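You operate a simulated robot arm through the tools that you are given. There is no shell and no other tool. Be economical: measure what you need, move in short steps, check, and stop when the job is done.

You are at the controls of a simulated robot arm. One attempt, no reset.

Task
Open the rack drawer, fetch the green ring gauge and set it in the inside of the rack drawer, then shut the drawer. Then open the number 26 lid. The order counts.

The check looks at the end state, three seconds after you hand in, the way a careful person would. Anything else that was tipped, shoved, dropped, spilled or broken makes it a failure. A push-on lid holds only when it is set on centred and level and pressed home; a screw cap is set on level and turned clockwise until tight.

Robot
A 7-joint arm with a two-finger parallel gripper on a trunk, on a base that drives. Base frame: it is fixed to the floor where the robot stands at the start and does not move with it; the origin is under the middle of the robot, x ahead of it, y to its left, z up. Readings come in m, degrees, newtons and seconds.
With the tool pointing down near the work surface it reaches from about 0.1 to 0.68 m from the robot's upright axis, wherever it stands. Its first joint turns from -115.0 to 115.0 degrees. Places, roughly: inside of the rack drawer [0.8, 0, 0.3]; number 26 lid [-4.1, 0.2, 1]; rack drawer [0.8, 0, 0.3]. Payload 3.91 kg.
The TCP is the grasp point between the finger pads, 0.03 m short of the fingertips. In the tool frame z runs along the fingers and y along their closing line. The gripper opens to 0.11 m. The fingers are 0.02 m wide and 0.01 m thick; the gripper's body (0.048 by 0.112 m) begins 0.055 m behind the TCP.
Orientation is that of the tool frame in the base frame, as a unit quaternion [x, y, z, w]. With the fingers straight down and closing along the base's y, the tool's x points along the base's -x, its y along +y and its z along -z.

Tools
- The arm moves only by the tool play_rows. Its argument "targets" is a list of rows, each an object of numbers (a shift or turn left out is 0, a gripper value left out holds the last): "dx", "dy", "dz": the shift along the tool's x, y, z in units of 40 mm (1.0 is 40 mm); "rx", "ry", "rz": the turn, a rotation vector about the tool's x, y, z in units of 5 degrees (1.0 is 5 degrees); "gripper": the gripper command, from -1 (shut) to 1 (fully open), values between in proportion. In form: [{"dx": .., "dy": .., "dz": .., "rx": .., "ry": .., "rz": .., "gripper": ..}, ...]. A call has 1 to 10 rows; each row shifts and turns the commanded pose from where the row before left it, along the tool's axes as they then stand. A call with a number of a shift or a turn outside -1 to 1 is refused whole. Rows are played at 5 a second. More than 0.05 m and 8.6 degrees between two rows, or a gripper value outside its range, and nothing of the call is played. A pose out of reach is approached as far as the arm can. The call stops where the force on the tool passes 40 N (or 10 N more than at its start, if that is more) or the arm is blocked; 0.2 s more then pass. Each finger travels about 0.108 m/s and halts on what it meets, pressing with about 36 N; the grip force reading is that of the motor and also rises with nothing between the fingers. The clock runs only during rows and for 0.2 s after the last one: add rows that do not move to give the fingers time. The reply holds the time, the measured pose of the TCP, the force on the tool along the base axes, the opening and the grip force, in the units named above and with some noise, with the torque about the TCP (base axes, N m) and any sound that the robot's microphone picked up.
- Cameras (640 x 400 px; columns grow to the right, rows downward): "scene" is now at [-0.0019, 0.1554, 1.4878]; the picture's right is [-0.14, -0.99, 0.00], its down [-0.88, 0.13, -0.45] and it looks along [0.44, -0.06, -0.89] (base axes); focal length 286 px, centre (320, 200). "wrist" rides on the gripper at [0.072, 0.017, -0.103] in the tool frame; the picture's right is [-0.23, 0.97, 0.00], its down [-0.76, -0.18, -0.62] and it looks along [-0.61, -0.14, 0.78] (tool axes); focal length 222 px, centre (320, 200). There is no depth. A picture from a camera that has moved, and an enlarged one, comes with that camera's place and axes in the base frame and with its lens. The place of the scene camera against the robot may be out by one fixed shift of up to 0.025 m in any direction.
- snapshot(camera): a new picture of that camera. No time passes.
- slide_trunk(by): slides the trunk up (or, below 0, down) by that many m; the arm and the scene camera ride with it, the base frame stays. It gives what a move gives, with no picture.
- base_move(legs): drives the robot by 1 to 6 legs, each [ahead, turn to the left] in m and degrees, along the robot's own axes; the way and the turn of a leg run together, so that a leg with both is an arc; at most 1.5 m and 180 degrees a leg. The arm and the cameras ride along, it lands a little off, and it stops where it bumps. It gives what a move gives.
- pan_tilt(pan, tilt): turns the head with the scene camera to pan (to the left, within 155 degrees either way) and tilt (down, from -29 to 69), counted from straight ahead of the robot. It gives what a move gives.
- zoom(camera, box): a new picture of the part [left, top, right, bottom] of that camera's present view, enlarged. No time passes.
- finish_job(): hands the job in; it is judged then, once.

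Work in short steps. Places have to be worked out from the pictures, the camera data and where the tool is seen: move nearer, look again, correct. Check each grasp and each placing, and mend what went wrong. You have 165 turns and 112 pictures in all, those below and enlarged ones among them. Open the gripper and draw the arm clear of the work before you hand the job in, unless the task says otherwise; then end with one line.

The tools are called after ">>>" by a JSON object that holds its "name" and its "arguments". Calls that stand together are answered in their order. play_rows: Moves the arm, as the interface text tells. Its arguments: {"type":"object","properties":{"targets":{"type":"array","items":{"type":"object","properties":{"dx":{"type":"number"},"dy":{"type":"number"},"dz":{"type":"number"},"rx":{"type":"number"},"ry":{"type":"number"},"rz":{"type":"number"},"gripper":{"type":"number"}}}}},"required":["targets"]} The other tools are called the same way: slide_trunk (by) slides the trunk up or down; base_move (legs) drives the base; pan_tilt (pan, tilt) turns the head that bears the scene camera; snapshot (camera) takes a picture; zoom (camera, box) takes an enlarged picture of a part of a camera's view; finish_job () hands the job in.

At the start:

```text
time_s: 0.0
eef_pos: [0.4056, -0.2396, 0.7277]
tcp_rot: [0.0, 1.0, -0.001, 0.001]
force: [0.0, 1.3, -0.7]
ft_torque: [0.01, 0.02, 0.0]
gripper_width: 0.11
finger_force: 0.1
trunk travel left (down, up): [-0.625, 0.365]
robot x, y, heading: [-0.0011, -0.0009, 0.2]
head pan, tilt: [-8.2, 63.4]
```

scene: 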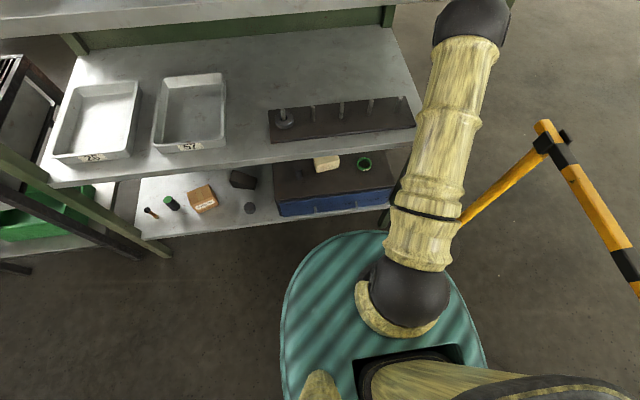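
wrist: 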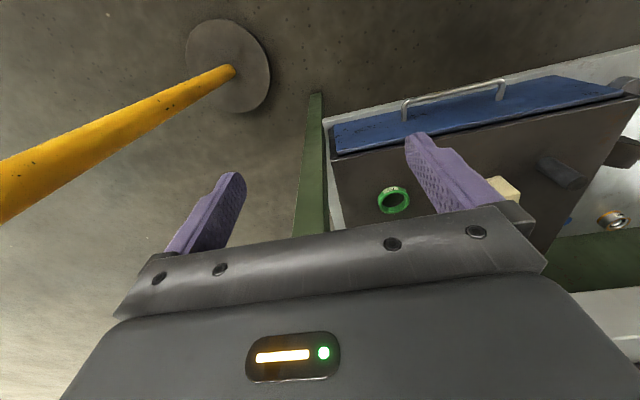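

The drawer unit (blue front) sits on the lower shelf with the green ring on top. I'll zoom in on it from both cameras.

>>> {"name": "zoom", "arguments": {"camera": "scene", "box": [220, 80, 440, 220]}}

>>> {"name": "zoom", "arguments": {"camera": "wrist", "box": [280, 60, 640, 285]}}

```text
2.86 times, centred on (330, 150) of scene
camera zoom: at [-0.0019, 0.1554, 1.4878], right [-0.14, -0.99, 0.0], down [-0.88, 0.13, -0.45], along [0.44, -0.06, -0.89], focal length 816 px, centre (291, 343)
```

zoom: 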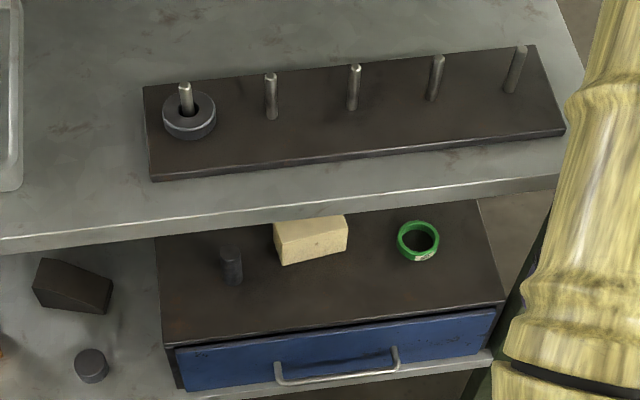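

```text
1.78 times, centred on (460, 172) of wrist
camera zoom: at [0.3323, -0.2222, 0.8322], right [0.23, 0.97, 0.0], down [0.76, -0.18, 0.62], along [0.61, -0.14, -0.78], focal length 395 px, centre (71, 249)
```

zoom: 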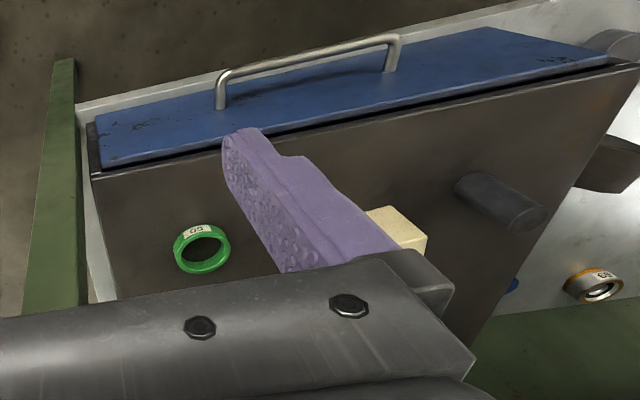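

I judge the handle near (0.51, 0.02, 0.35) and the ring near (0.62, -0.13, 0.48). Before moving the base I'll look around at the barrier on the right and behind.

>>> {"name": "pan_tilt", "arguments": {"pan": -60, "tilt": 40}}

>>> {"name": "snapshot", "arguments": {"camera": "scene"}}

>>> {"name": "pan_tilt", "arguments": {"pan": 150, "tilt": 30}}

>>> {"name": "snapshot", "arguments": {"camera": "scene"}}

>>> {"name": "pan_tilt", "arguments": {"pan": -140, "tilt": 30}}

>>> {"name": "snapshot", "arguments": {"camera": "scene"}}

```text
time_s: 1.2
eef_pos: [0.4049, -0.2412, 0.7279]
tcp_rot: [0.0, 1.0, 0.0, 0.0]
force: [-1.3, 0.6, 0.1]
ft_torque: [-0.02, -0.01, 0.0]
gripper_width: 0.1099
finger_force: 0.0
trunk travel left (down, up): [-0.625, 0.365]
robot x, y, heading: [-0.0011, -0.0026, 0.0]
head pan, tilt: [-60.0, 40.0]
```

```text
107 pictures are left
camera scene: at [-0.0214, 0.0908, 1.5183], right [-0.87, -0.5, 0.0], down [-0.32, 0.56, -0.77], along [0.38, -0.66, -0.64], focal length 286 px, centre (320, 200)
```

scene: 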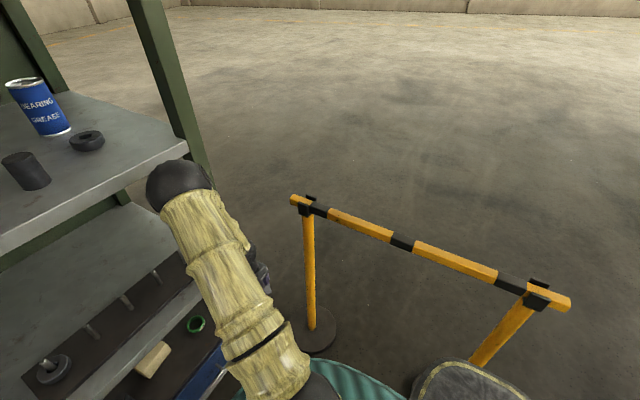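

```text
time_s: 4.2
eef_pos: [0.406, -0.2403, 0.7277]
tcp_rot: [0.0, 1.0, 0.0, 0.0]
force: [-0.3, -0.9, -0.2]
ft_torque: [-0.02, -0.02, 0.0]
gripper_width: 0.11
finger_force: 0.0
trunk travel left (down, up): [-0.625, 0.365]
robot x, y, heading: [-0.0002, 0.003, -0.2]
head pan, tilt: [150.0, 30.0]
```

```text
106 pictures are left
camera scene: at [-0.1423, 0.2096, 1.5337], right [0.5, 0.87, 0.0], down [0.43, -0.25, -0.87], along [-0.75, 0.43, -0.5], focal length 286 px, centre (320, 200)
```

scene: 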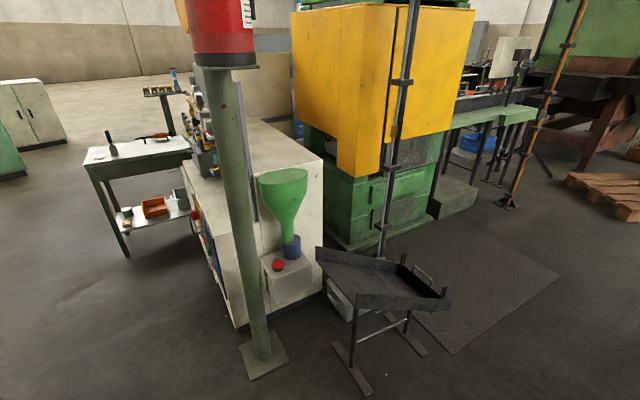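

```text
time_s: 8.2
eef_pos: [0.4055, -0.2406, 0.7278]
tcp_rot: [0.0, 1.0, -0.001, 0.0]
force: [-0.3, -0.7, 0.5]
ft_torque: [-0.01, -0.02, -0.01]
gripper_width: 0.1096
finger_force: 0.2
trunk travel left (down, up): [-0.625, 0.365]
robot x, y, heading: [0.0015, -0.0016, 0.3]
head pan, tilt: [-140.0, 30.0]
```

```text
105 pictures are left
camera scene: at [-0.1332, 0.1062, 1.5337], right [-0.64, 0.77, 0.0], down [0.38, 0.32, -0.87], along [-0.66, -0.56, -0.5], focal length 286 px, centre (320, 200)
```

scene: 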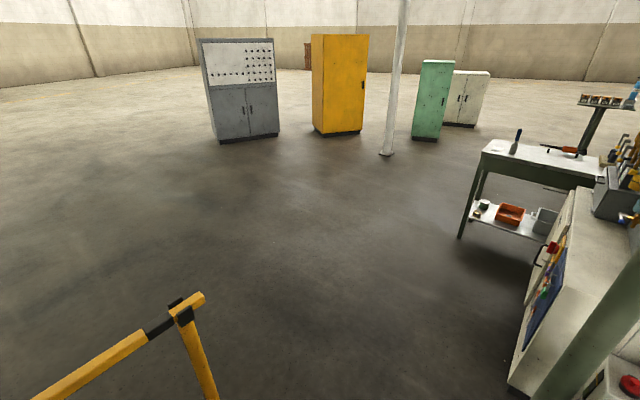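

The way straight back is clear for a short distance, and the barrier is to the right. I'll back up 0.2 m, lower the trunk some and look at the drawer again.

>>> {"name": "base_move", "arguments": {"legs": [[-0.2, 0]]}}

>>> {"name": "slide_trunk", "arguments": {"by": -0.3}}

>>> {"name": "pan_tilt", "arguments": {"pan": 0, "tilt": 45}}

>>> {"name": "snapshot", "arguments": {"camera": "scene"}}

>>> {"name": "snapshot", "arguments": {"camera": "wrist"}}

```text
time_s: 10.0
eef_pos: [0.2087, -0.2384, 0.7273]
tcp_rot: [-0.002, 1.0, 0.001, 0.001]
force: [-0.2, -0.5, 1.1]
ft_torque: [0.0, 0.01, 0.02]
gripper_width: 0.1101
finger_force: 0.0
trunk travel left (down, up): [-0.625, 0.365]
robot x, y, heading: [-0.1981, -0.0024, 0.0]
head pan, tilt: [-140.0, 30.0]
```

```text
time_s: 13.0
eef_pos: [0.2073, -0.2394, 0.429]
tcp_rot: [-0.001, 1.0, 0.0, 0.0]
force: [0.6, 0.2, -0.2]
ft_torque: [-0.03, 0.01, 0.03]
gripper_width: 0.1103
finger_force: 0.2
trunk travel left (down, up): [-0.325, 0.665]
robot x, y, heading: [-0.1974, -0.0019, 0.2]
head pan, tilt: [-140.0, 30.0]
```

```text
time_s: 15.2
eef_pos: [0.2072, -0.2398, 0.4271]
tcp_rot: [-0.001, 1.0, 0.0, 0.0]
force: [-0.1, 0.4, 0.3]
ft_torque: [0.0, 0.03, -0.02]
gripper_width: 0.1101
finger_force: 0.0
trunk travel left (down, up): [-0.325, 0.665]
robot x, y, heading: [-0.1985, 0.0001, -0.2]
head pan, tilt: [0.0, 45.0]
```

```text
104 pictures are left
camera scene: at [-0.1812, 0.1643, 1.2111], right [0.0, -1.0, 0.0], down [-0.71, 0.0, -0.71], along [0.71, 0.0, -0.71], focal length 286 px, centre (320, 200)
```

scene: 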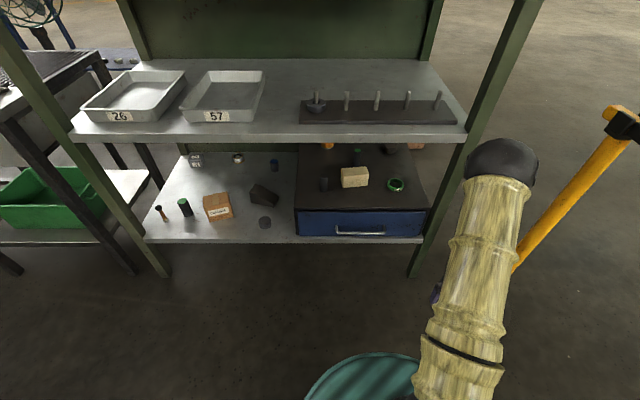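

```text
103 pictures are left
camera wrist: at [0.1342, -0.2219, 0.5322], right [0.23, 0.97, 0.0], down [0.76, -0.18, 0.62], along [0.61, -0.14, -0.78], focal length 222 px, centre (320, 200)
```

wrist: 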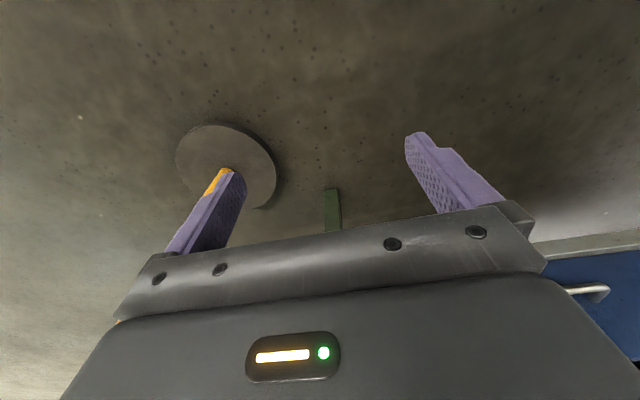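

The whole rack is visible now; I'll zoom in on the drawer unit.

>>> {"name": "zoom", "arguments": {"camera": "scene", "box": [270, 130, 470, 255]}}

```text
3.20 times, centred on (370, 192) of scene
camera zoom: at [-0.1812, 0.1643, 1.2111], right [0.0, -1.0, 0.0], down [-0.71, 0.0, -0.71], along [0.71, 0.0, -0.71], focal length 914 px, centre (160, 224)
```

zoom: 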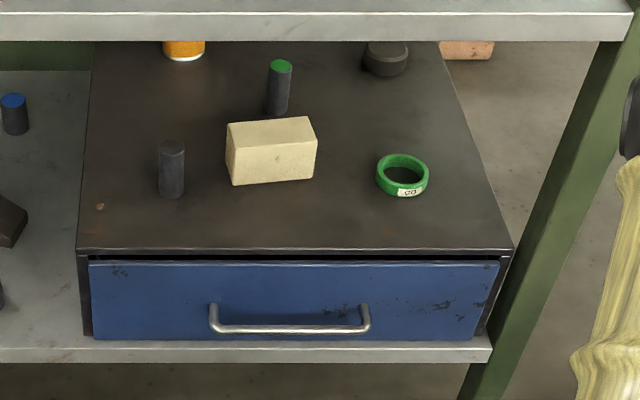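

Triangulating, the unit front is at x≈0.55, its top at z≈0.44, the handle at about (0.50, 0.012, 0.36), the ring at (0.66, -0.14, 0.45), and the upper shelf edge at x≈0.51, z≈0.75. First I'll turn the gripper 90° about its axis so it can later grip the handle vertically with the fingers level.

>>> {"name": "play_rows", "arguments": {"targets": [{"rz": 1}, {"rz": 1}, {"rz": 1}, {"rz": 1}, {"rz": 1}, {"rz": 1}, {"rz": 1}, {"rz": 1}, {"rz": 1}]}}

>>> {"name": "play_rows", "arguments": {"targets": [{"rz": 1}, {"rz": 1}, {"rz": 1}, {"rz": 1}, {"rz": 1}, {"rz": 1}, {"rz": 1}, {"rz": 1}, {"rz": 1}]}}

```text
time_s: 17.2
eef_pos: [0.2074, -0.2395, 0.4273]
tcp_rot: [0.382, 0.924, -0.001, 0.0]
force: [-0.1, -0.1, -0.2]
ft_torque: [-0.01, -0.01, 0.0]
gripper_width: 0.11
finger_force: 0.1
trunk travel left (down, up): [-0.325, 0.665]
robot x, y, heading: [-0.1953, 0.0001, -0.2]
head pan, tilt: [0.0, 45.0]
```

```text
time_s: 19.2
eef_pos: [0.2079, -0.2393, 0.4279]
tcp_rot: [0.708, 0.706, 0.001, 0.0]
force: [-0.3, -0.2, 0.1]
ft_torque: [-0.05, 0.02, -0.01]
gripper_width: 0.1099
finger_force: 0.1
trunk travel left (down, up): [-0.325, 0.665]
robot x, y, heading: [-0.2005, 0.0003, 0.1]
head pan, tilt: [0.0, 45.0]
```

The roll matched the prediction. Now I'll shift left and forward, in front of the handle and clear of it.

>>> {"name": "play_rows", "arguments": {"targets": [{"dx": 0.7, "dy": 0.3}, {"dx": 0.7, "dy": 0.3}, {"dx": 0.7, "dy": 0.3}, {"dx": 0.7, "dy": 0.3}, {"dx": 0.7, "dy": 0.3}, {"dx": 0.7, "dy": 0.3}, {"dx": 0.7, "dy": 0.3}, {"dx": 0.7, "dy": 0.3}, {"dx": 0.7, "dy": 0.3}]}}

>>> {"name": "play_rows", "arguments": {"targets": [{"rx": -1}, {"rx": -1}, {"rx": -1}, {"rx": -1}, {"rx": -1}, {"rx": -1}, {"rx": -1}, {"rx": -1}, {"rx": -1}]}}

>>> {"name": "play_rows", "arguments": {"targets": [{"rx": -1}, {"rx": -1}, {"rx": -1}, {"rx": -1}, {"rx": -1}, {"rx": -1}, {"rx": -1}, {"rx": -1}, {"rx": -1}]}}

>>> {"name": "snapshot", "arguments": {"camera": "wrist"}}

>>> {"name": "snapshot", "arguments": {"camera": "scene"}}

```text
time_s: 21.2
eef_pos: [0.315, 0.0125, 0.4278]
tcp_rot: [0.707, 0.708, 0.0, 0.0]
force: [0.7, 0.5, 0.5]
ft_torque: [-0.03, 0.0, 0.04]
gripper_width: 0.1103
finger_force: 0.1
trunk travel left (down, up): [-0.325, 0.665]
robot x, y, heading: [-0.1976, 0.0006, 0.0]
head pan, tilt: [0.0, 45.0]
```

```text
time_s: 23.2
eef_pos: [0.3157, 0.0126, 0.4278]
tcp_rot: [0.652, 0.653, 0.272, 0.271]
force: [0.2, -1.0, -0.4]
ft_torque: [0.03, -0.02, 0.03]
gripper_width: 0.1101
finger_force: 0.1
trunk travel left (down, up): [-0.325, 0.665]
robot x, y, heading: [-0.202, -0.0034, 0.1]
head pan, tilt: [0.0, 45.0]
```

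```text
time_s: 25.2
eef_pos: [0.316, 0.0118, 0.4278]
tcp_rot: [0.499, 0.5, 0.501, 0.5]
force: [-0.3, 0.1, -0.4]
ft_torque: [-0.01, 0.01, -0.04]
gripper_width: 0.1099
finger_force: 0.0
trunk travel left (down, up): [-0.325, 0.665]
robot x, y, heading: [-0.1984, -0.0004, 0.0]
head pan, tilt: [0.0, 45.0]
```

```text
101 pictures are left
camera wrist: at [0.2109, 0.0856, 0.4455], right [0.0, -0.23, 0.97], down [-0.62, -0.76, -0.18], along [0.78, -0.61, -0.14], focal length 222 px, centre (320, 200)
```

wrist: 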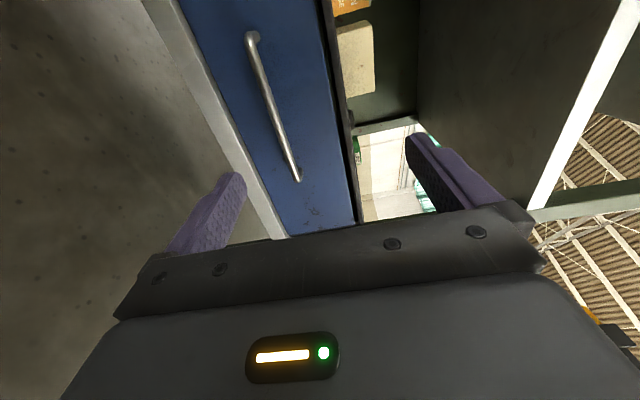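

```text
100 pictures are left
camera scene: at [-0.1812, 0.1646, 1.2111], right [0.0, -1.0, 0.0], down [-0.71, 0.0, -0.71], along [0.71, 0.0, -0.71], focal length 286 px, centre (320, 200)
```

scene: 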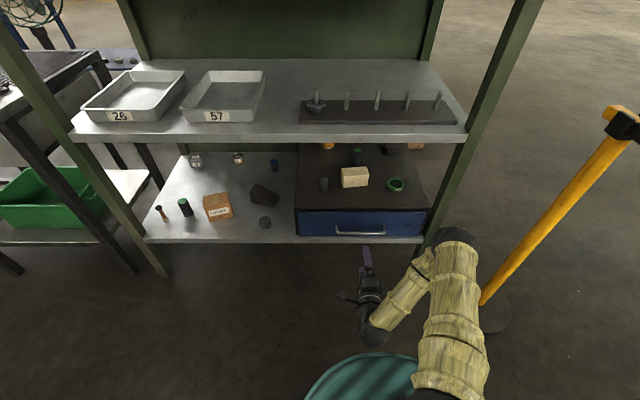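

The bar reads z≈0.372, x≈0.50, centred at y≈0. I'll drop to that height, centre on it and advance to x≈0.42 with a smaller opening, then check.

>>> {"name": "play_rows", "arguments": {"targets": [{"dy": -0.7, "dx": -0.3, "gripper": 0.2}, {"dy": -0.7}, {"dz": 0.9}, {"dz": 0.9}, {"dz": 0.8}]}}

>>> {"name": "snapshot", "arguments": {"camera": "wrist"}}

>>> {"name": "zoom", "arguments": {"camera": "scene", "box": [270, 130, 470, 255]}}

```text
time_s: 26.4
eef_pos: [0.4193, -0.0002, 0.372]
tcp_rot: [0.499, 0.501, 0.501, 0.5]
force: [0.3, 0.3, -1.1]
ft_torque: [0.0, 0.0, -0.01]
gripper_width: 0.0662
finger_force: 0.1
trunk travel left (down, up): [-0.325, 0.665]
robot x, y, heading: [-0.1946, -0.0012, 0.1]
head pan, tilt: [0.0, 45.0]
```

```text
99 pictures are left
camera wrist: at [0.3148, 0.0729, 0.39], right [0.0, -0.23, 0.97], down [-0.62, -0.76, -0.18], along [0.78, -0.61, -0.14], focal length 222 px, centre (320, 200)
```

wrist: 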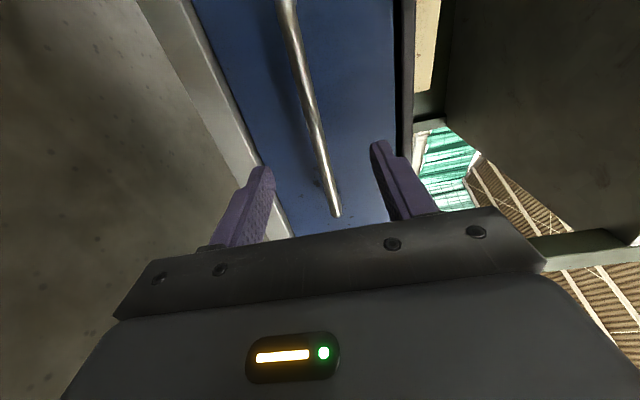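

```text
3.20 times, centred on (370, 192) of scene
camera zoom: at [-0.1813, 0.1643, 1.2111], right [0.0, -1.0, 0.0], down [-0.71, 0.0, -0.71], along [0.71, 0.0, -0.71], focal length 914 px, centre (160, 224)
```

zoom: 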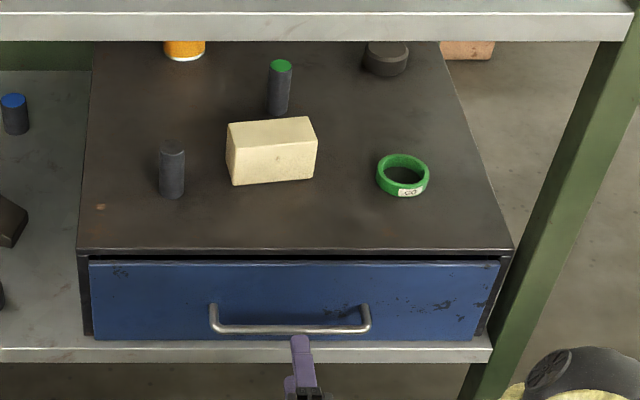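

The bar is between the fingers in height (z≈0.373). I'll advance 0.055 m and close on it.

>>> {"name": "play_rows", "arguments": {"targets": [{"dz": 0.5}, {"dz": 0.5}, {"dz": 0.4}, {"gripper": -1}, {}, {}, {}]}}

>>> {"name": "snapshot", "arguments": {"camera": "wrist"}}

```text
time_s: 28.0
eef_pos: [0.4758, 0.0002, 0.3703]
tcp_rot: [0.501, 0.5, 0.501, 0.499]
force: [0.2, 0.6, -7.8]
ft_torque: [0.03, 0.16, -0.26]
gripper_width: 0.012
finger_force: 45.0
trunk travel left (down, up): [-0.325, 0.665]
robot x, y, heading: [-0.1997, 0.0039, 0.1]
head pan, tilt: [0.0, 45.0]
```

```text
97 pictures are left
camera wrist: at [0.3707, 0.0743, 0.3885], right [0.0, -0.23, 0.97], down [-0.62, -0.76, -0.18], along [0.78, -0.61, -0.14], focal length 222 px, centre (320, 200)
```

wrist: 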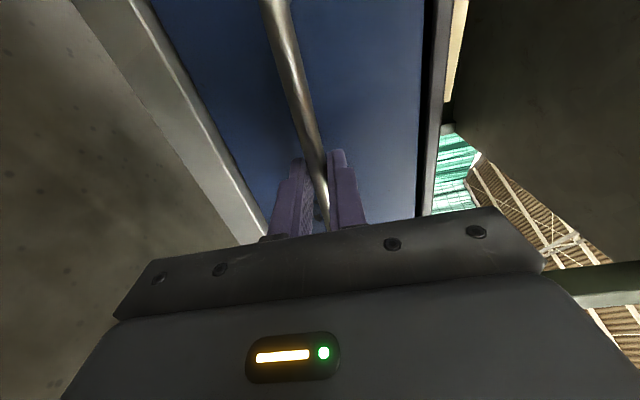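

The bar is gripped (12 mm). I'll pull straight back gently.

>>> {"name": "play_rows", "arguments": {"targets": [{"dz": -0.3}, {"dz": -0.4}, {"dz": -0.5}, {"dz": -0.5}, {"dz": -0.5}, {"dz": -0.5}, {"dz": -0.5}]}}

>>> {"name": "zoom", "arguments": {"camera": "scene", "box": [270, 130, 470, 255]}}

```text
time_s: 29.6
eef_pos: [0.3476, 0.0015, 0.3699]
tcp_rot: [0.5, 0.502, 0.5, 0.498]
force: [0.0, 2.8, -23.0]
ft_torque: [0.11, 0.36, 0.96]
gripper_width: 0.0116
finger_force: 45.2
trunk travel left (down, up): [-0.325, 0.665]
robot x, y, heading: [-0.1991, -0.0018, 0.2]
head pan, tilt: [0.0, 45.0]
```

```text
3.20 times, centred on (370, 192) of scene
camera zoom: at [-0.1794, 0.1644, 1.2109], right [0.0, -1.0, 0.0], down [-0.71, 0.0, -0.71], along [0.71, 0.0, -0.71], focal length 914 px, centre (160, 224)
```

zoom: 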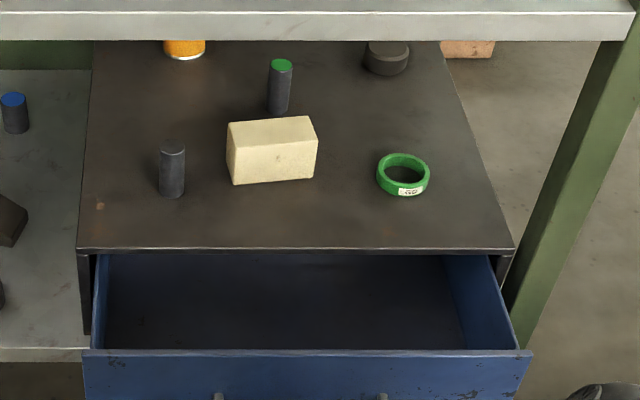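

The drawer slides well, about 0.13 m open and empty. I'll pull 0.05 m more, easing the vertical load a little.

>>> {"name": "play_rows", "arguments": {"targets": [{"dz": -0.4, "dy": -0.03}, {"dz": -0.4}, {"dz": -0.4}, {}]}}

>>> {"name": "play_rows", "arguments": {"targets": [{"gripper": -0.6}, {"gripper": -0.4}, {"gripper": -0.2}, {}]}}

>>> {"name": "snapshot", "arguments": {"camera": "scene"}}

```text
time_s: 30.6
eef_pos: [0.2997, 0.0012, 0.3706]
tcp_rot: [0.5, 0.501, 0.5, 0.499]
force: [0.2, 17.1, -16.5]
ft_torque: [0.02, 0.22, -0.29]
gripper_width: 0.012
finger_force: 44.9
trunk travel left (down, up): [-0.325, 0.665]
robot x, y, heading: [-0.1968, 0.0009, 0.3]
head pan, tilt: [0.0, 45.0]
```

```text
time_s: 31.6
eef_pos: [0.2987, 0.0, 0.372]
tcp_rot: [0.5, 0.501, 0.5, 0.499]
force: [-0.7, -0.6, -0.5]
ft_torque: [0.02, 0.01, 0.02]
gripper_width: 0.044
finger_force: 0.1
trunk travel left (down, up): [-0.325, 0.665]
robot x, y, heading: [-0.2007, 0.0014, 0.1]
head pan, tilt: [0.0, 45.0]
```

```text
95 pictures are left
camera scene: at [-0.1812, 0.1644, 1.2111], right [0.0, -1.0, 0.0], down [-0.71, 0.0, -0.71], along [0.71, 0.0, -0.71], focal length 286 px, centre (320, 200)
```

scene: 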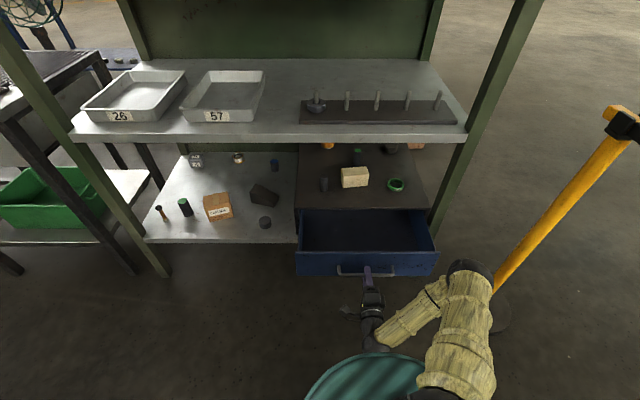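

The drawer stays open. I'll back off the bar, rise above the drawer, and roll the tool 90° more so the wrist camera sits on top.

>>> {"name": "play_rows", "arguments": {"targets": [{"dz": -0.8}, {"dz": -0.5}, {"dy": 0.9}, {"dy": 0.9}, {"dy": 0.9}, {"dy": 0.9}, {"dy": 0.9}, {"dy": 0.7}]}}

>>> {"name": "play_rows", "arguments": {"targets": [{"rz": 1}, {"rz": 1}, {"rz": 1}, {"rz": 1}, {"rz": 1}, {"rz": 1}, {"rz": 1}, {"rz": 1}, {"rz": 1}]}}

>>> {"name": "play_rows", "arguments": {"targets": [{"rz": 1}, {"rz": 1}, {"rz": 1}, {"rz": 1}, {"rz": 1}, {"rz": 1}, {"rz": 1}, {"rz": 1}, {"rz": 1}]}}

```text
time_s: 33.4
eef_pos: [0.2754, 0.0007, 0.5499]
tcp_rot: [0.5, 0.5, 0.501, 0.499]
force: [0.3, -0.2, -0.9]
ft_torque: [0.03, 0.01, -0.01]
gripper_width: 0.0438
finger_force: 0.1
out of reach, approached as far as the arm can: row 7, 8
trunk travel left (down, up): [-0.325, 0.665]
robot x, y, heading: [-0.1969, 0.0048, 0.1]
head pan, tilt: [0.0, 45.0]
```

```text
time_s: 35.4
eef_pos: [0.2772, 0.0015, 0.5495]
tcp_rot: [0.653, 0.271, 0.654, 0.268]
force: [0.6, 0.0, 0.4]
ft_torque: [-0.02, 0.0, 0.0]
gripper_width: 0.0439
finger_force: 0.1
trunk travel left (down, up): [-0.325, 0.665]
robot x, y, heading: [-0.1978, 0.0028, 0.2]
head pan, tilt: [0.0, 45.0]
```

```text
time_s: 37.5
eef_pos: [0.2848, -0.0221, 0.572]
tcp_rot: [0.687, 0.052, 0.723, 0.048]
force: [0.3, -0.6, 1.0]
ft_torque: [0.02, 0.03, 0.0]
gripper_width: 0.0439
finger_force: 0.0
trunk travel left (down, up): [-0.325, 0.665]
robot x, y, heading: [-0.1965, 0.0008, 0.1]
head pan, tilt: [0.0, 45.0]
stopped in row 9: the arm was blocked; the commanded pose is now the measured one
```

The roll stopped just short of 90°, likely from the pose close to the body. I'll look at the arm.

>>> {"name": "snapshot", "arguments": {"camera": "scene"}}

>>> {"name": "snapshot", "arguments": {"camera": "wrist"}}

```text
94 pictures are left
camera scene: at [-0.1813, 0.1644, 1.2111], right [0.0, -1.0, 0.0], down [-0.71, 0.0, -0.71], along [0.71, 0.0, -0.71], focal length 286 px, centre (320, 200)
```

scene: 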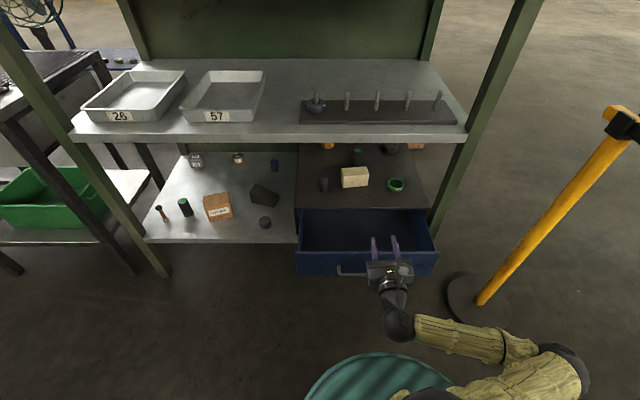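

```text
93 pictures are left
camera wrist: at [0.1769, -0.0292, 0.6422], right [0.01, -1.0, -0.09], down [-0.58, 0.06, -0.81], along [0.81, 0.06, -0.58], focal length 222 px, centre (320, 200)
```

wrist: 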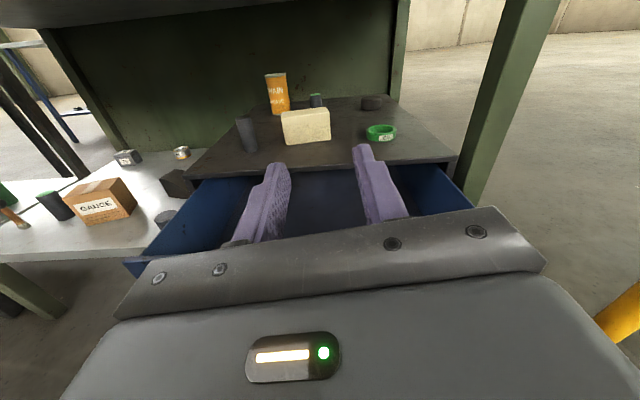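

The camera is now on top with a fine view of ring and drawer. I'll pitch the tool down 35° while moving forward, which should also get away from the limit.

>>> {"name": "play_rows", "arguments": {"targets": [{"ry": -1, "dz": 0.5}, {"ry": -1, "dz": 0.5, "dx": 0.2}, {"ry": -1, "dz": 0.4, "dx": 0.2}, {"ry": -1, "dz": 0.3, "dx": 0.3}, {"ry": -1, "dz": 0.3, "dx": 0.3}, {"ry": -1, "dz": 0.3, "dx": 0.3}, {"ry": -1, "dz": 0.3, "dx": 0.3}]}}

>>> {"name": "play_rows", "arguments": {"targets": [{"rz": 0.8}, {"rz": 0.8}, {"dy": 0.8}, {"dy": 0.8}, {"dy": 0.8}]}}

>>> {"name": "snapshot", "arguments": {"camera": "wrist"}}

```text
time_s: 39.1
eef_pos: [0.4026, -0.0148, 0.6141]
tcp_rot: [0.874, 0.034, 0.482, 0.06]
force: [-0.7, -0.8, 0.5]
ft_torque: [0.01, -0.01, 0.02]
gripper_width: 0.0438
finger_force: 0.1
trunk travel left (down, up): [-0.325, 0.665]
robot x, y, heading: [-0.199, 0.0022, -0.1]
head pan, tilt: [0.0, 45.0]
```

```text
time_s: 40.3
eef_pos: [0.3974, -0.1119, 0.6163]
tcp_rot: [0.874, -0.027, 0.485, 0.026]
force: [-0.2, -0.4, -0.4]
ft_torque: [-0.03, -0.03, -0.01]
gripper_width: 0.0441
finger_force: 0.1
trunk travel left (down, up): [-0.325, 0.665]
robot x, y, heading: [-0.1993, -0.0017, 0.1]
head pan, tilt: [0.0, 45.0]
```

```text
92 pictures are left
camera wrist: at [0.3444, -0.1216, 0.7337], right [-0.19, -0.97, -0.17], down [-0.92, 0.24, -0.32], along [0.35, 0.1, -0.93], focal length 222 px, centre (320, 200)
```

wrist: 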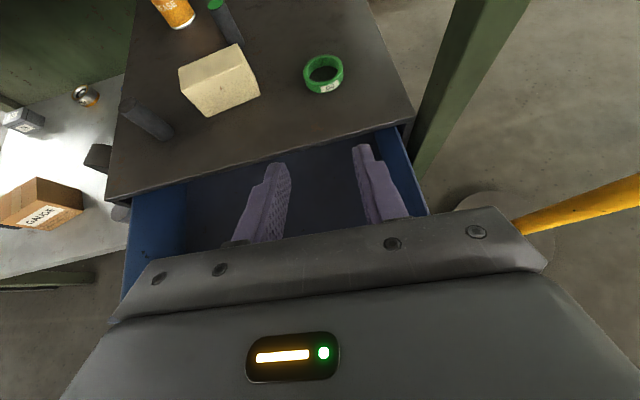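

The ring reads at about (0.665, -0.142, 0.455). To keep it within easy reach, I'll drive 0.12 m ahead (arm stays at z≈0.62, under the shelf line).

>>> {"name": "base_move", "arguments": {"legs": [[0.12, 0]]}}

>>> {"name": "snapshot", "arguments": {"camera": "wrist"}}

```text
time_s: 41.6
eef_pos: [0.5162, -0.1105, 0.6176]
tcp_rot: [0.874, -0.026, 0.485, 0.026]
force: [0.4, 0.6, 0.1]
ft_torque: [-0.01, -0.01, -0.02]
gripper_width: 0.0442
finger_force: 0.1
trunk travel left (down, up): [-0.325, 0.665]
robot x, y, heading: [-0.0754, 0.0001, 0.2]
head pan, tilt: [0.0, 45.0]
```

```text
91 pictures are left
camera wrist: at [0.4647, -0.1212, 0.7338], right [-0.19, -0.97, -0.17], down [-0.92, 0.24, -0.32], along [0.35, 0.1, -0.93], focal length 222 px, centre (320, 200)
```

wrist: 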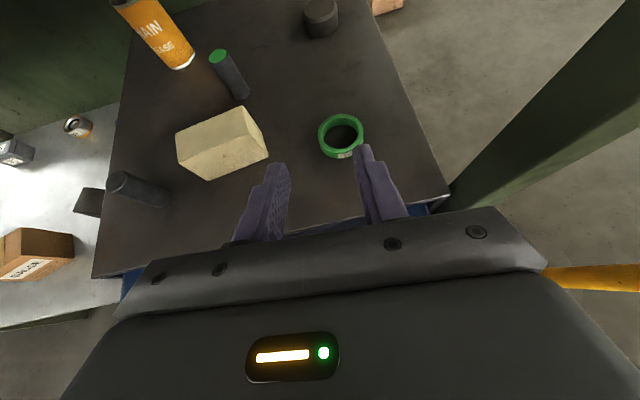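

Triangulated ring top centre ≈ (0.648, -0.140, 0.47). I'll square the yaw, pitch to about 40°, open to 95 mm, and move to just above and before the ring.

>>> {"name": "play_rows", "arguments": {"targets": [{"rx": 0.85, "rz": -0.53, "gripper": 0.73}, {"ry": -0.8}, {"ry": -0.8, "dy": 0.35}, {"dz": 0.9, "dy": 0.35}, {"dz": 0.9}, {"dz": 0.9}, {"dz": 0.7}]}}

>>> {"name": "snapshot", "arguments": {"camera": "wrist"}}

>>> {"name": "snapshot", "arguments": {"camera": "scene"}}

```text
time_s: 43.2
eef_pos: [0.6223, -0.1387, 0.5295]
tcp_rot: [0.906, 0.012, 0.424, 0.006]
force: [-1.1, 0.3, -0.3]
ft_torque: [-0.04, 0.01, -0.01]
gripper_width: 0.0951
finger_force: 0.2
trunk travel left (down, up): [-0.325, 0.665]
robot x, y, heading: [-0.0772, 0.0006, 0.0]
head pan, tilt: [0.0, 45.0]
```

```text
90 pictures are left
camera wrist: at [0.5883, -0.1532, 0.6522], right [-0.13, -0.98, -0.15], down [-0.97, 0.16, -0.19], along [0.21, 0.12, -0.97], focal length 222 px, centre (320, 200)
```

wrist: 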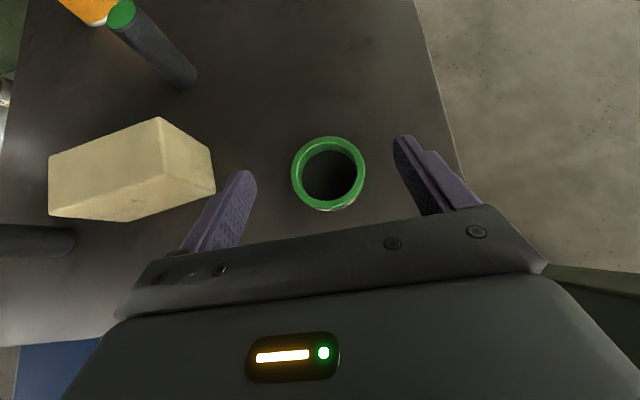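

```text
89 pictures are left
camera scene: at [-0.0611, 0.1644, 1.2111], right [0.0, -1.0, 0.0], down [-0.71, 0.0, -0.71], along [0.71, 0.0, -0.71], focal length 286 px, centre (320, 200)
```

scene: 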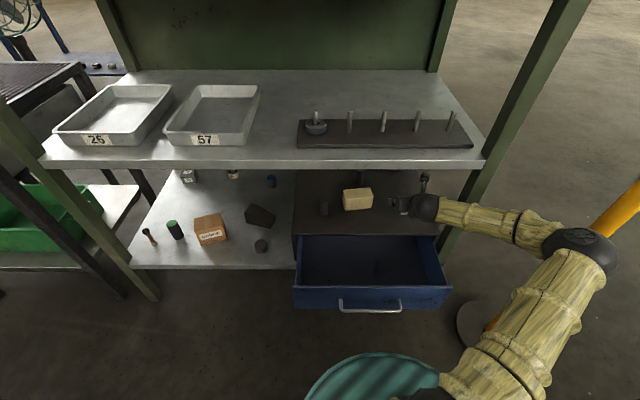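

Ring centre refined to (0.651, -0.140), top z≈0.467. I'll lower the open fingers around it.

>>> {"name": "play_rows", "arguments": {"targets": [{"dz": 0.32, "dx": -0.21}, {"dz": 0.32, "dx": -0.21}, {"dz": 0.32, "dx": -0.21}, {"dz": 0.2, "dx": -0.14}, {}]}}

>>> {"name": "snapshot", "arguments": {"camera": "wrist"}}

```text
time_s: 44.1
eef_pos: [0.6352, -0.1396, 0.49]
tcp_rot: [0.904, 0.011, 0.428, 0.004]
force: [-14.6, -2.6, 17.8]
ft_torque: [0.88, 0.09, 0.73]
gripper_width: 0.0939
finger_force: 0.0
trunk travel left (down, up): [-0.325, 0.665]
robot x, y, heading: [-0.078, -0.0002, -0.1]
head pan, tilt: [0.0, 45.0]
stopped in row 4: the force on the tool passed its limit at 57 N (the readings are from after the stop); the commanded pose is now the measured one
```

```text
88 pictures are left
camera wrist: at [0.6005, -0.1536, 0.6121], right [-0.13, -0.98, -0.16], down [-0.97, 0.16, -0.2], along [0.22, 0.13, -0.97], focal length 222 px, centre (320, 200)
```

wrist: 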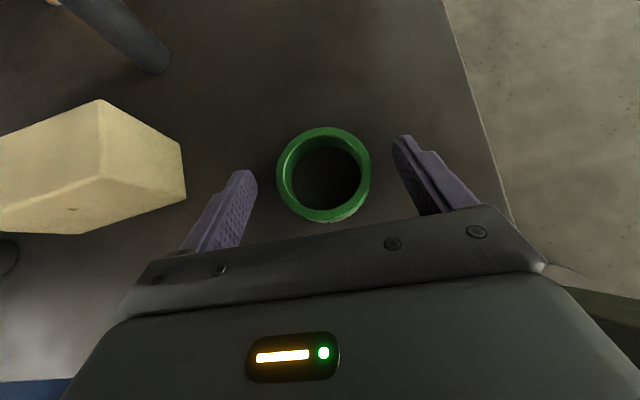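

Contact on the left fingertip only, at TCP z=0.49, a bit higher than I expected. I'll zoom to see what it touches.

>>> {"name": "zoom", "arguments": {"camera": "wrist", "box": [180, 90, 480, 278]}}

>>> {"name": "zoom", "arguments": {"camera": "scene", "box": [320, 160, 480, 260]}}

```text
2.13 times, centred on (330, 184) of wrist
camera zoom: at [0.6005, -0.1536, 0.6121], right [-0.13, -0.98, -0.16], down [-0.97, 0.16, -0.2], along [0.22, 0.13, -0.97], focal length 473 px, centre (299, 234)
```

zoom: 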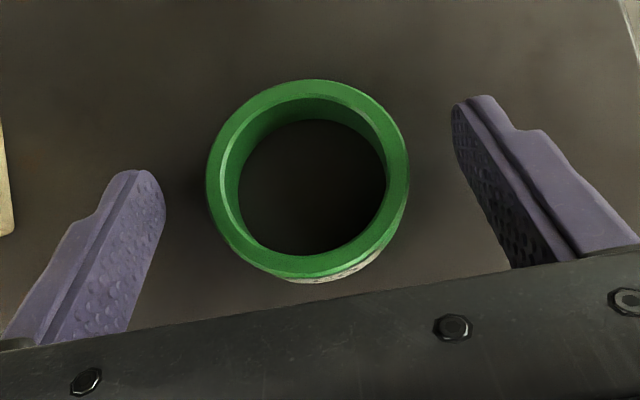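

```text
4.00 times, centred on (400, 210) of scene
camera zoom: at [-0.0641, 0.1646, 1.2114], right [0.0, -1.0, 0.0], down [-0.71, 0.0, -0.71], along [0.71, 0.0, -0.71], focal length 1142 px, centre (0, 160)
```

zoom: 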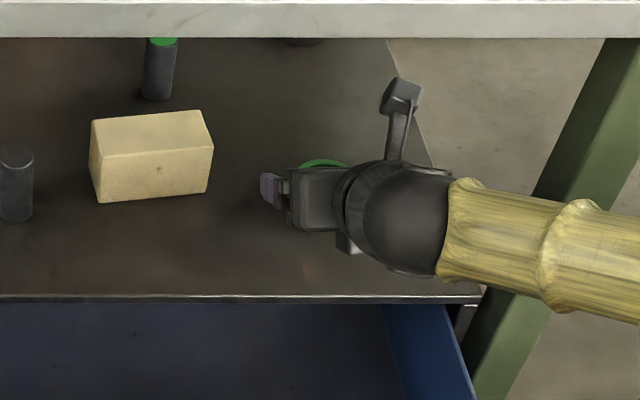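

Re-checking with the block's base corner, the unit top is at z≈0.463, so the fingers are already at ring height (ring ≈0.463–0.485). I'll lift 2 mm to relieve the contact and close.

>>> {"name": "play_rows", "arguments": {"targets": [{"dx": 0.06}, {"gripper": 0.3}, {"gripper": 0.0}, {"gripper": -1}, {}, {}]}}

>>> {"name": "snapshot", "arguments": {"camera": "wrist"}}

```text
time_s: 45.5
eef_pos: [0.6374, -0.1387, 0.4887]
tcp_rot: [0.904, 0.013, 0.428, 0.004]
force: [7.2, 1.1, 15.8]
ft_torque: [0.53, -0.53, -0.12]
gripper_width: 0.0603
finger_force: 36.1
trunk travel left (down, up): [-0.325, 0.665]
robot x, y, heading: [-0.0778, 0.0001, -0.1]
head pan, tilt: [0.0, 45.0]
```

```text
85 pictures are left
camera wrist: at [0.6032, -0.1537, 0.6121], right [-0.13, -0.98, -0.16], down [-0.97, 0.16, -0.2], along [0.22, 0.13, -0.97], focal length 222 px, centre (320, 200)
```

wrist: 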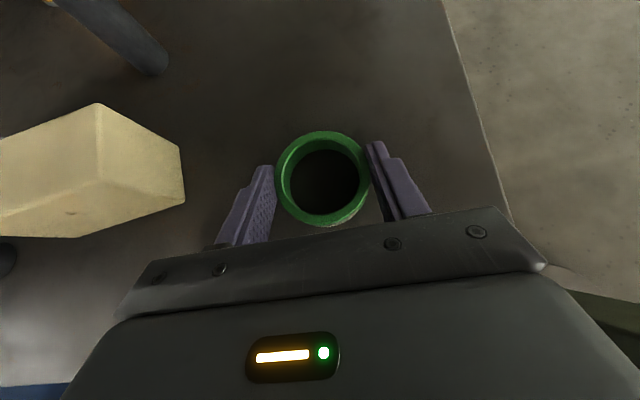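

The ring is held (60 mm). I'll lift straight up 3 cm and check.

>>> {"name": "play_rows", "arguments": {"targets": [{"dx": 0.29, "dz": -0.24}, {"dx": 0.29, "dz": -0.24}, {}]}}

>>> {"name": "snapshot", "arguments": {"camera": "wrist"}}

```text
time_s: 46.3
eef_pos: [0.6357, -0.1377, 0.5167]
tcp_rot: [0.905, 0.012, 0.425, 0.004]
force: [1.0, -0.7, -1.4]
ft_torque: [0.0, 0.0, 0.01]
gripper_width: 0.0601
finger_force: 35.7
trunk travel left (down, up): [-0.325, 0.665]
robot x, y, heading: [-0.083, -0.0006, -0.1]
head pan, tilt: [0.0, 45.0]
```

```text
84 pictures are left
camera wrist: at [0.6031, -0.1528, 0.64], right [-0.13, -0.98, -0.16], down [-0.97, 0.16, -0.19], along [0.21, 0.13, -0.97], focal length 222 px, centre (320, 200)
```

wrist: 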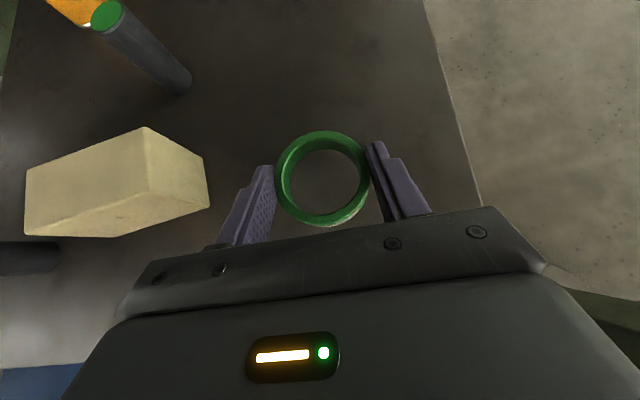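

The ring is secure. I'll draw it back over the open drawer at the same height, toward the middle.

>>> {"name": "play_rows", "arguments": {"targets": [{"dz": -0.73, "dx": -0.61, "dy": -0.3}, {"dz": -0.73, "dx": -0.61, "dy": -0.3}, {"dz": -0.73, "dx": -0.61, "dy": -0.3}, {"dz": -0.73, "dx": -0.61, "dy": -0.3}, {"dz": -0.73, "dx": -0.61, "dy": -0.3}, {}]}}

>>> {"name": "snapshot", "arguments": {"camera": "wrist"}}

>>> {"name": "snapshot", "arguments": {"camera": "scene"}}

```text
time_s: 47.7
eef_pos: [0.445, -0.0821, 0.5146]
tcp_rot: [0.905, 0.011, 0.425, 0.004]
force: [-0.1, 0.3, -0.1]
ft_torque: [-0.02, 0.01, 0.0]
gripper_width: 0.0601
finger_force: 36.1
trunk travel left (down, up): [-0.325, 0.665]
robot x, y, heading: [-0.0763, 0.0004, 0.4]
head pan, tilt: [0.0, 45.0]
```

```text
83 pictures are left
camera wrist: at [0.411, -0.0962, 0.638], right [-0.13, -0.98, -0.16], down [-0.97, 0.16, -0.19], along [0.21, 0.13, -0.97], focal length 222 px, centre (320, 200)
```

wrist: 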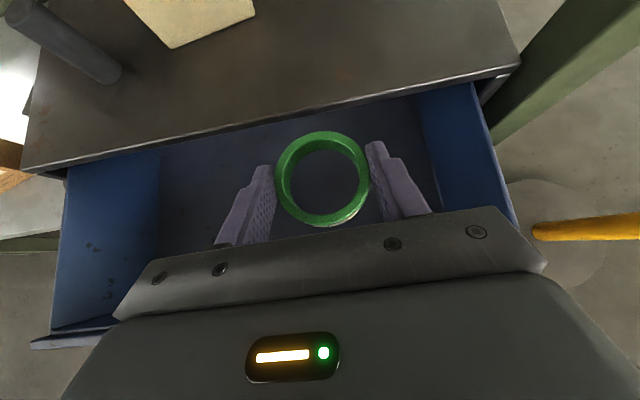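

```text
82 pictures are left
camera scene: at [-0.0612, 0.1645, 1.2111], right [0.0, -1.0, 0.0], down [-0.71, 0.0, -0.71], along [0.71, 0.0, -0.71], focal length 286 px, centre (320, 200)
```

scene: 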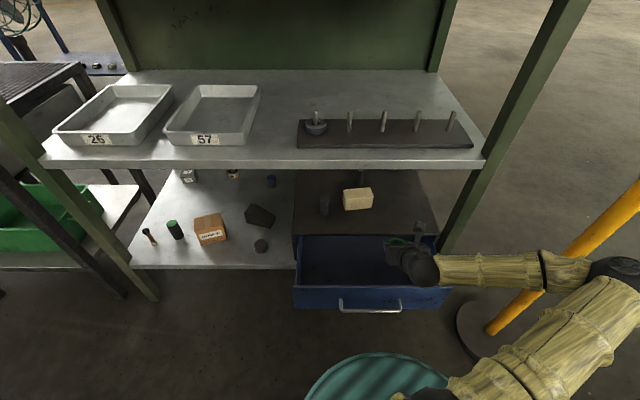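

The elbow is fairly near the yellow post, so I'll place the ring farther left, near the drawer's middle, which pulls the elbow away. Moving left 0.12 m and then pitching the tool steeper.

>>> {"name": "play_rows", "arguments": {"targets": [{"dy": -0.8}, {"dy": -0.8}, {"dy": -0.8}, {"dy": -0.6}]}}

>>> {"name": "play_rows", "arguments": {"targets": [{"ry": -1}, {"ry": -1}, {"ry": -1}, {"ry": -1}, {"ry": -1}, {}]}}

>>> {"name": "snapshot", "arguments": {"camera": "scene"}}

>>> {"name": "snapshot", "arguments": {"camera": "wrist"}}

```text
time_s: 48.7
eef_pos: [0.4444, 0.038, 0.5127]
tcp_rot: [0.905, 0.012, 0.426, 0.004]
force: [-0.1, -0.1, -1.5]
ft_torque: [-0.03, 0.0, 0.01]
gripper_width: 0.0602
finger_force: 35.7
trunk travel left (down, up): [-0.325, 0.665]
robot x, y, heading: [-0.0765, 0.0002, 0.1]
head pan, tilt: [0.0, 45.0]
```

```text
time_s: 50.1
eef_pos: [0.4445, 0.0378, 0.5133]
tcp_rot: [0.975, 0.011, 0.22, 0.006]
force: [-0.7, -0.2, -0.7]
ft_torque: [0.0, -0.01, 0.01]
gripper_width: 0.0603
finger_force: 35.9
trunk travel left (down, up): [-0.325, 0.665]
robot x, y, heading: [-0.078, -0.0021, 0.1]
head pan, tilt: [0.0, 45.0]
```

```text
81 pictures are left
camera scene: at [-0.0611, 0.1646, 1.2111], right [0.0, -1.0, 0.0], down [-0.71, 0.0, -0.71], along [0.71, 0.0, -0.71], focal length 286 px, centre (320, 200)
```

scene: 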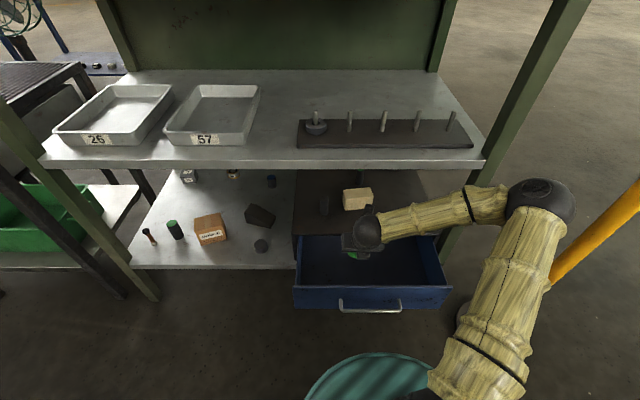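

```text
80 pictures are left
camera wrist: at [0.4645, 0.0246, 0.6388], right [-0.19, -0.98, -0.08], down [-0.96, 0.16, 0.23], along [-0.22, 0.12, -0.97], focal length 222 px, centre (320, 200)
```

wrist: 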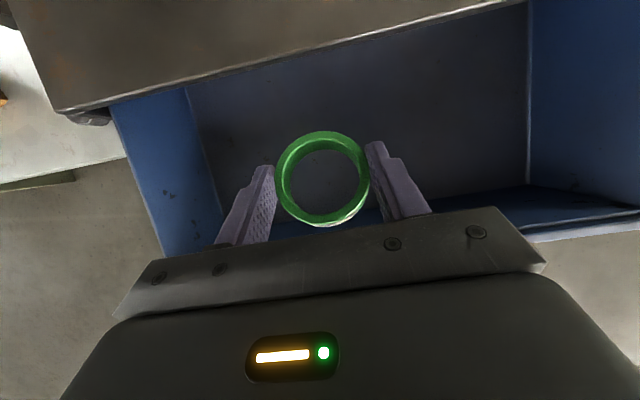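

Everything is clear; I'll shift forward 15 mm so the gripper body clears the drawer front, then lower 0.12 m.

>>> {"name": "play_rows", "arguments": {"targets": [{"dz": 0.17, "dx": 0.35}, {"dz": 0.9, "dx": -0.43}, {"dz": 0.9, "dx": -0.43}, {"dz": 0.9, "dx": -0.43}, {}]}}

>>> {"name": "snapshot", "arguments": {"camera": "wrist"}}

>>> {"name": "zoom", "arguments": {"camera": "scene", "box": [270, 190, 470, 315]}}

```text
time_s: 51.3
eef_pos: [0.4598, 0.0351, 0.3939]
tcp_rot: [0.975, 0.01, 0.221, 0.008]
force: [-0.1, 0.2, -1.4]
ft_torque: [-0.01, 0.01, 0.0]
gripper_width: 0.0601
finger_force: 36.5
trunk travel left (down, up): [-0.325, 0.665]
robot x, y, heading: [-0.0815, 0.005, 0.1]
head pan, tilt: [0.0, 45.0]
```

```text
79 pictures are left
camera wrist: at [0.4798, 0.0225, 0.5183], right [-0.19, -0.98, -0.08], down [-0.96, 0.16, 0.23], along [-0.21, 0.12, -0.97], focal length 222 px, centre (320, 200)
```

wrist: 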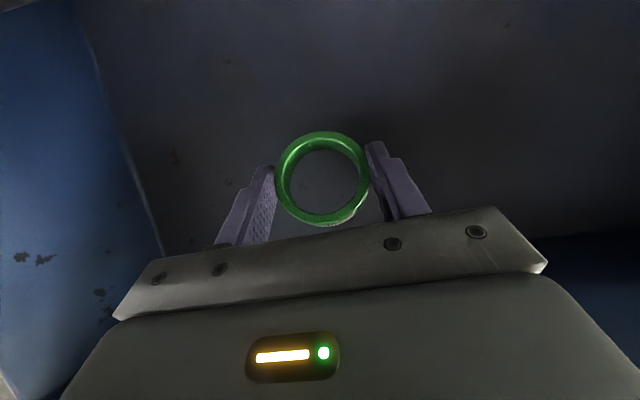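

```text
3.20 times, centred on (370, 252) of scene
camera zoom: at [-0.0611, 0.1646, 1.2111], right [0.0, -1.0, 0.0], down [-0.71, 0.0, -0.71], along [0.71, 0.0, -0.71], focal length 914 px, centre (160, 32)
```

zoom: 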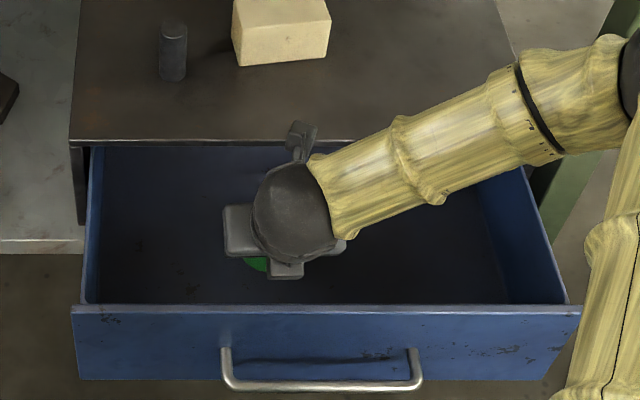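

Clear so far. Lowering further in 1 cm steps.

>>> {"name": "play_rows", "arguments": {"targets": [{"dz": 0.225, "dx": -0.108}, {"dz": 0.225, "dx": -0.108}, {"dz": 0.225, "dx": -0.108}, {"dz": 0.225, "dx": -0.108}, {}]}}

>>> {"name": "snapshot", "arguments": {"camera": "wrist"}}

```text
time_s: 52.5
eef_pos: [0.4612, 0.0372, 0.3569]
tcp_rot: [0.975, 0.011, 0.223, 0.007]
force: [1.0, -0.6, 25.7]
ft_torque: [0.05, -0.75, -0.09]
gripper_width: 0.0601
finger_force: 36.4
trunk travel left (down, up): [-0.325, 0.665]
robot x, y, heading: [-0.0746, 0.0001, 0.0]
head pan, tilt: [0.0, 45.0]
```

```text
77 pictures are left
camera wrist: at [0.4805, 0.0229, 0.4825], right [-0.19, -0.98, -0.08], down [-0.96, 0.16, 0.23], along [-0.21, 0.12, -0.97], focal length 222 px, centre (320, 200)
```

wrist: 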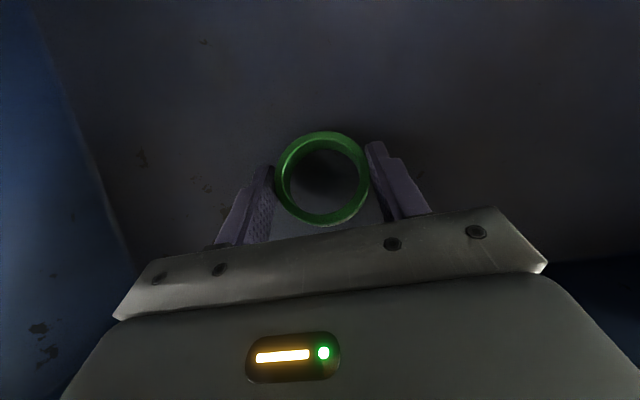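

Contact with the drawer floor (ring front edge). I'll open the fingers and let it settle, then rise straight up.

>>> {"name": "play_rows", "arguments": {"targets": [{"gripper": 0.15}, {"gripper": 0.3}, {"gripper": 0.6}, {"gripper": 0.7}, {}]}}

>>> {"name": "snapshot", "arguments": {"camera": "wrist"}}

>>> {"name": "play_rows", "arguments": {"targets": [{"dz": -0.45, "dx": 0.216}, {"dz": -0.9, "dx": 0.43}, {"dz": -0.9, "dx": 0.43}, {"dz": -0.9, "dx": 0.43}, {"dz": -0.9, "dx": 0.43}]}}

>>> {"name": "snapshot", "arguments": {"camera": "wrist"}}

```text
time_s: 53.7
eef_pos: [0.46, 0.036, 0.3528]
tcp_rot: [0.975, 0.011, 0.22, 0.006]
force: [0.4, -0.3, -0.2]
ft_torque: [0.01, -0.01, -0.04]
gripper_width: 0.0934
finger_force: 0.0
trunk travel left (down, up): [-0.325, 0.665]
robot x, y, heading: [-0.08, -0.0002, -0.0]
head pan, tilt: [0.0, 45.0]
```

```text
76 pictures are left
camera wrist: at [0.48, 0.0226, 0.4793], right [-0.19, -0.98, -0.08], down [-0.96, 0.16, 0.23], along [-0.22, 0.12, -0.97], focal length 222 px, centre (320, 200)
```

wrist: 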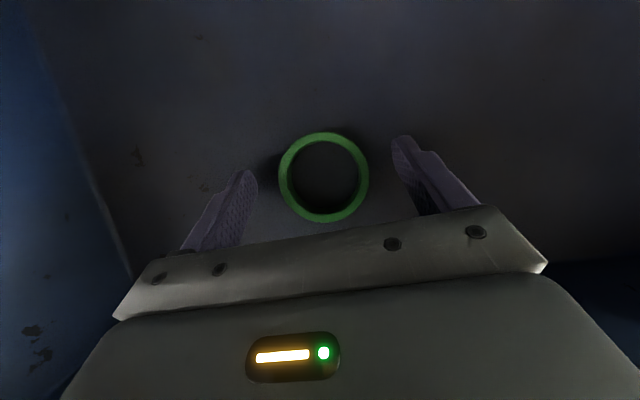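

```text
time_s: 54.9
eef_pos: [0.4594, 0.0399, 0.5343]
tcp_rot: [0.975, 0.011, 0.22, 0.006]
force: [0.7, 0.2, 0.3]
ft_torque: [0.01, 0.02, 0.01]
gripper_width: 0.0935
finger_force: 0.1
trunk travel left (down, up): [-0.325, 0.665]
robot x, y, heading: [-0.0755, -0.0013, 0.2]
head pan, tilt: [0.0, 45.0]
```

```text
75 pictures are left
camera wrist: at [0.4795, 0.0253, 0.659], right [-0.19, -0.98, -0.08], down [-0.96, 0.16, 0.23], along [-0.22, 0.12, -0.97], focal length 222 px, centre (320, 200)
```

wrist: 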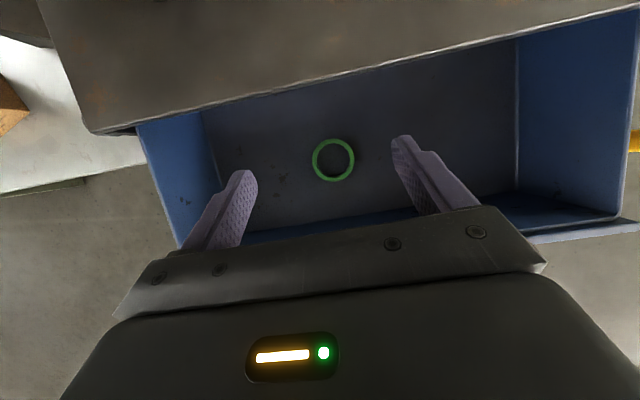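

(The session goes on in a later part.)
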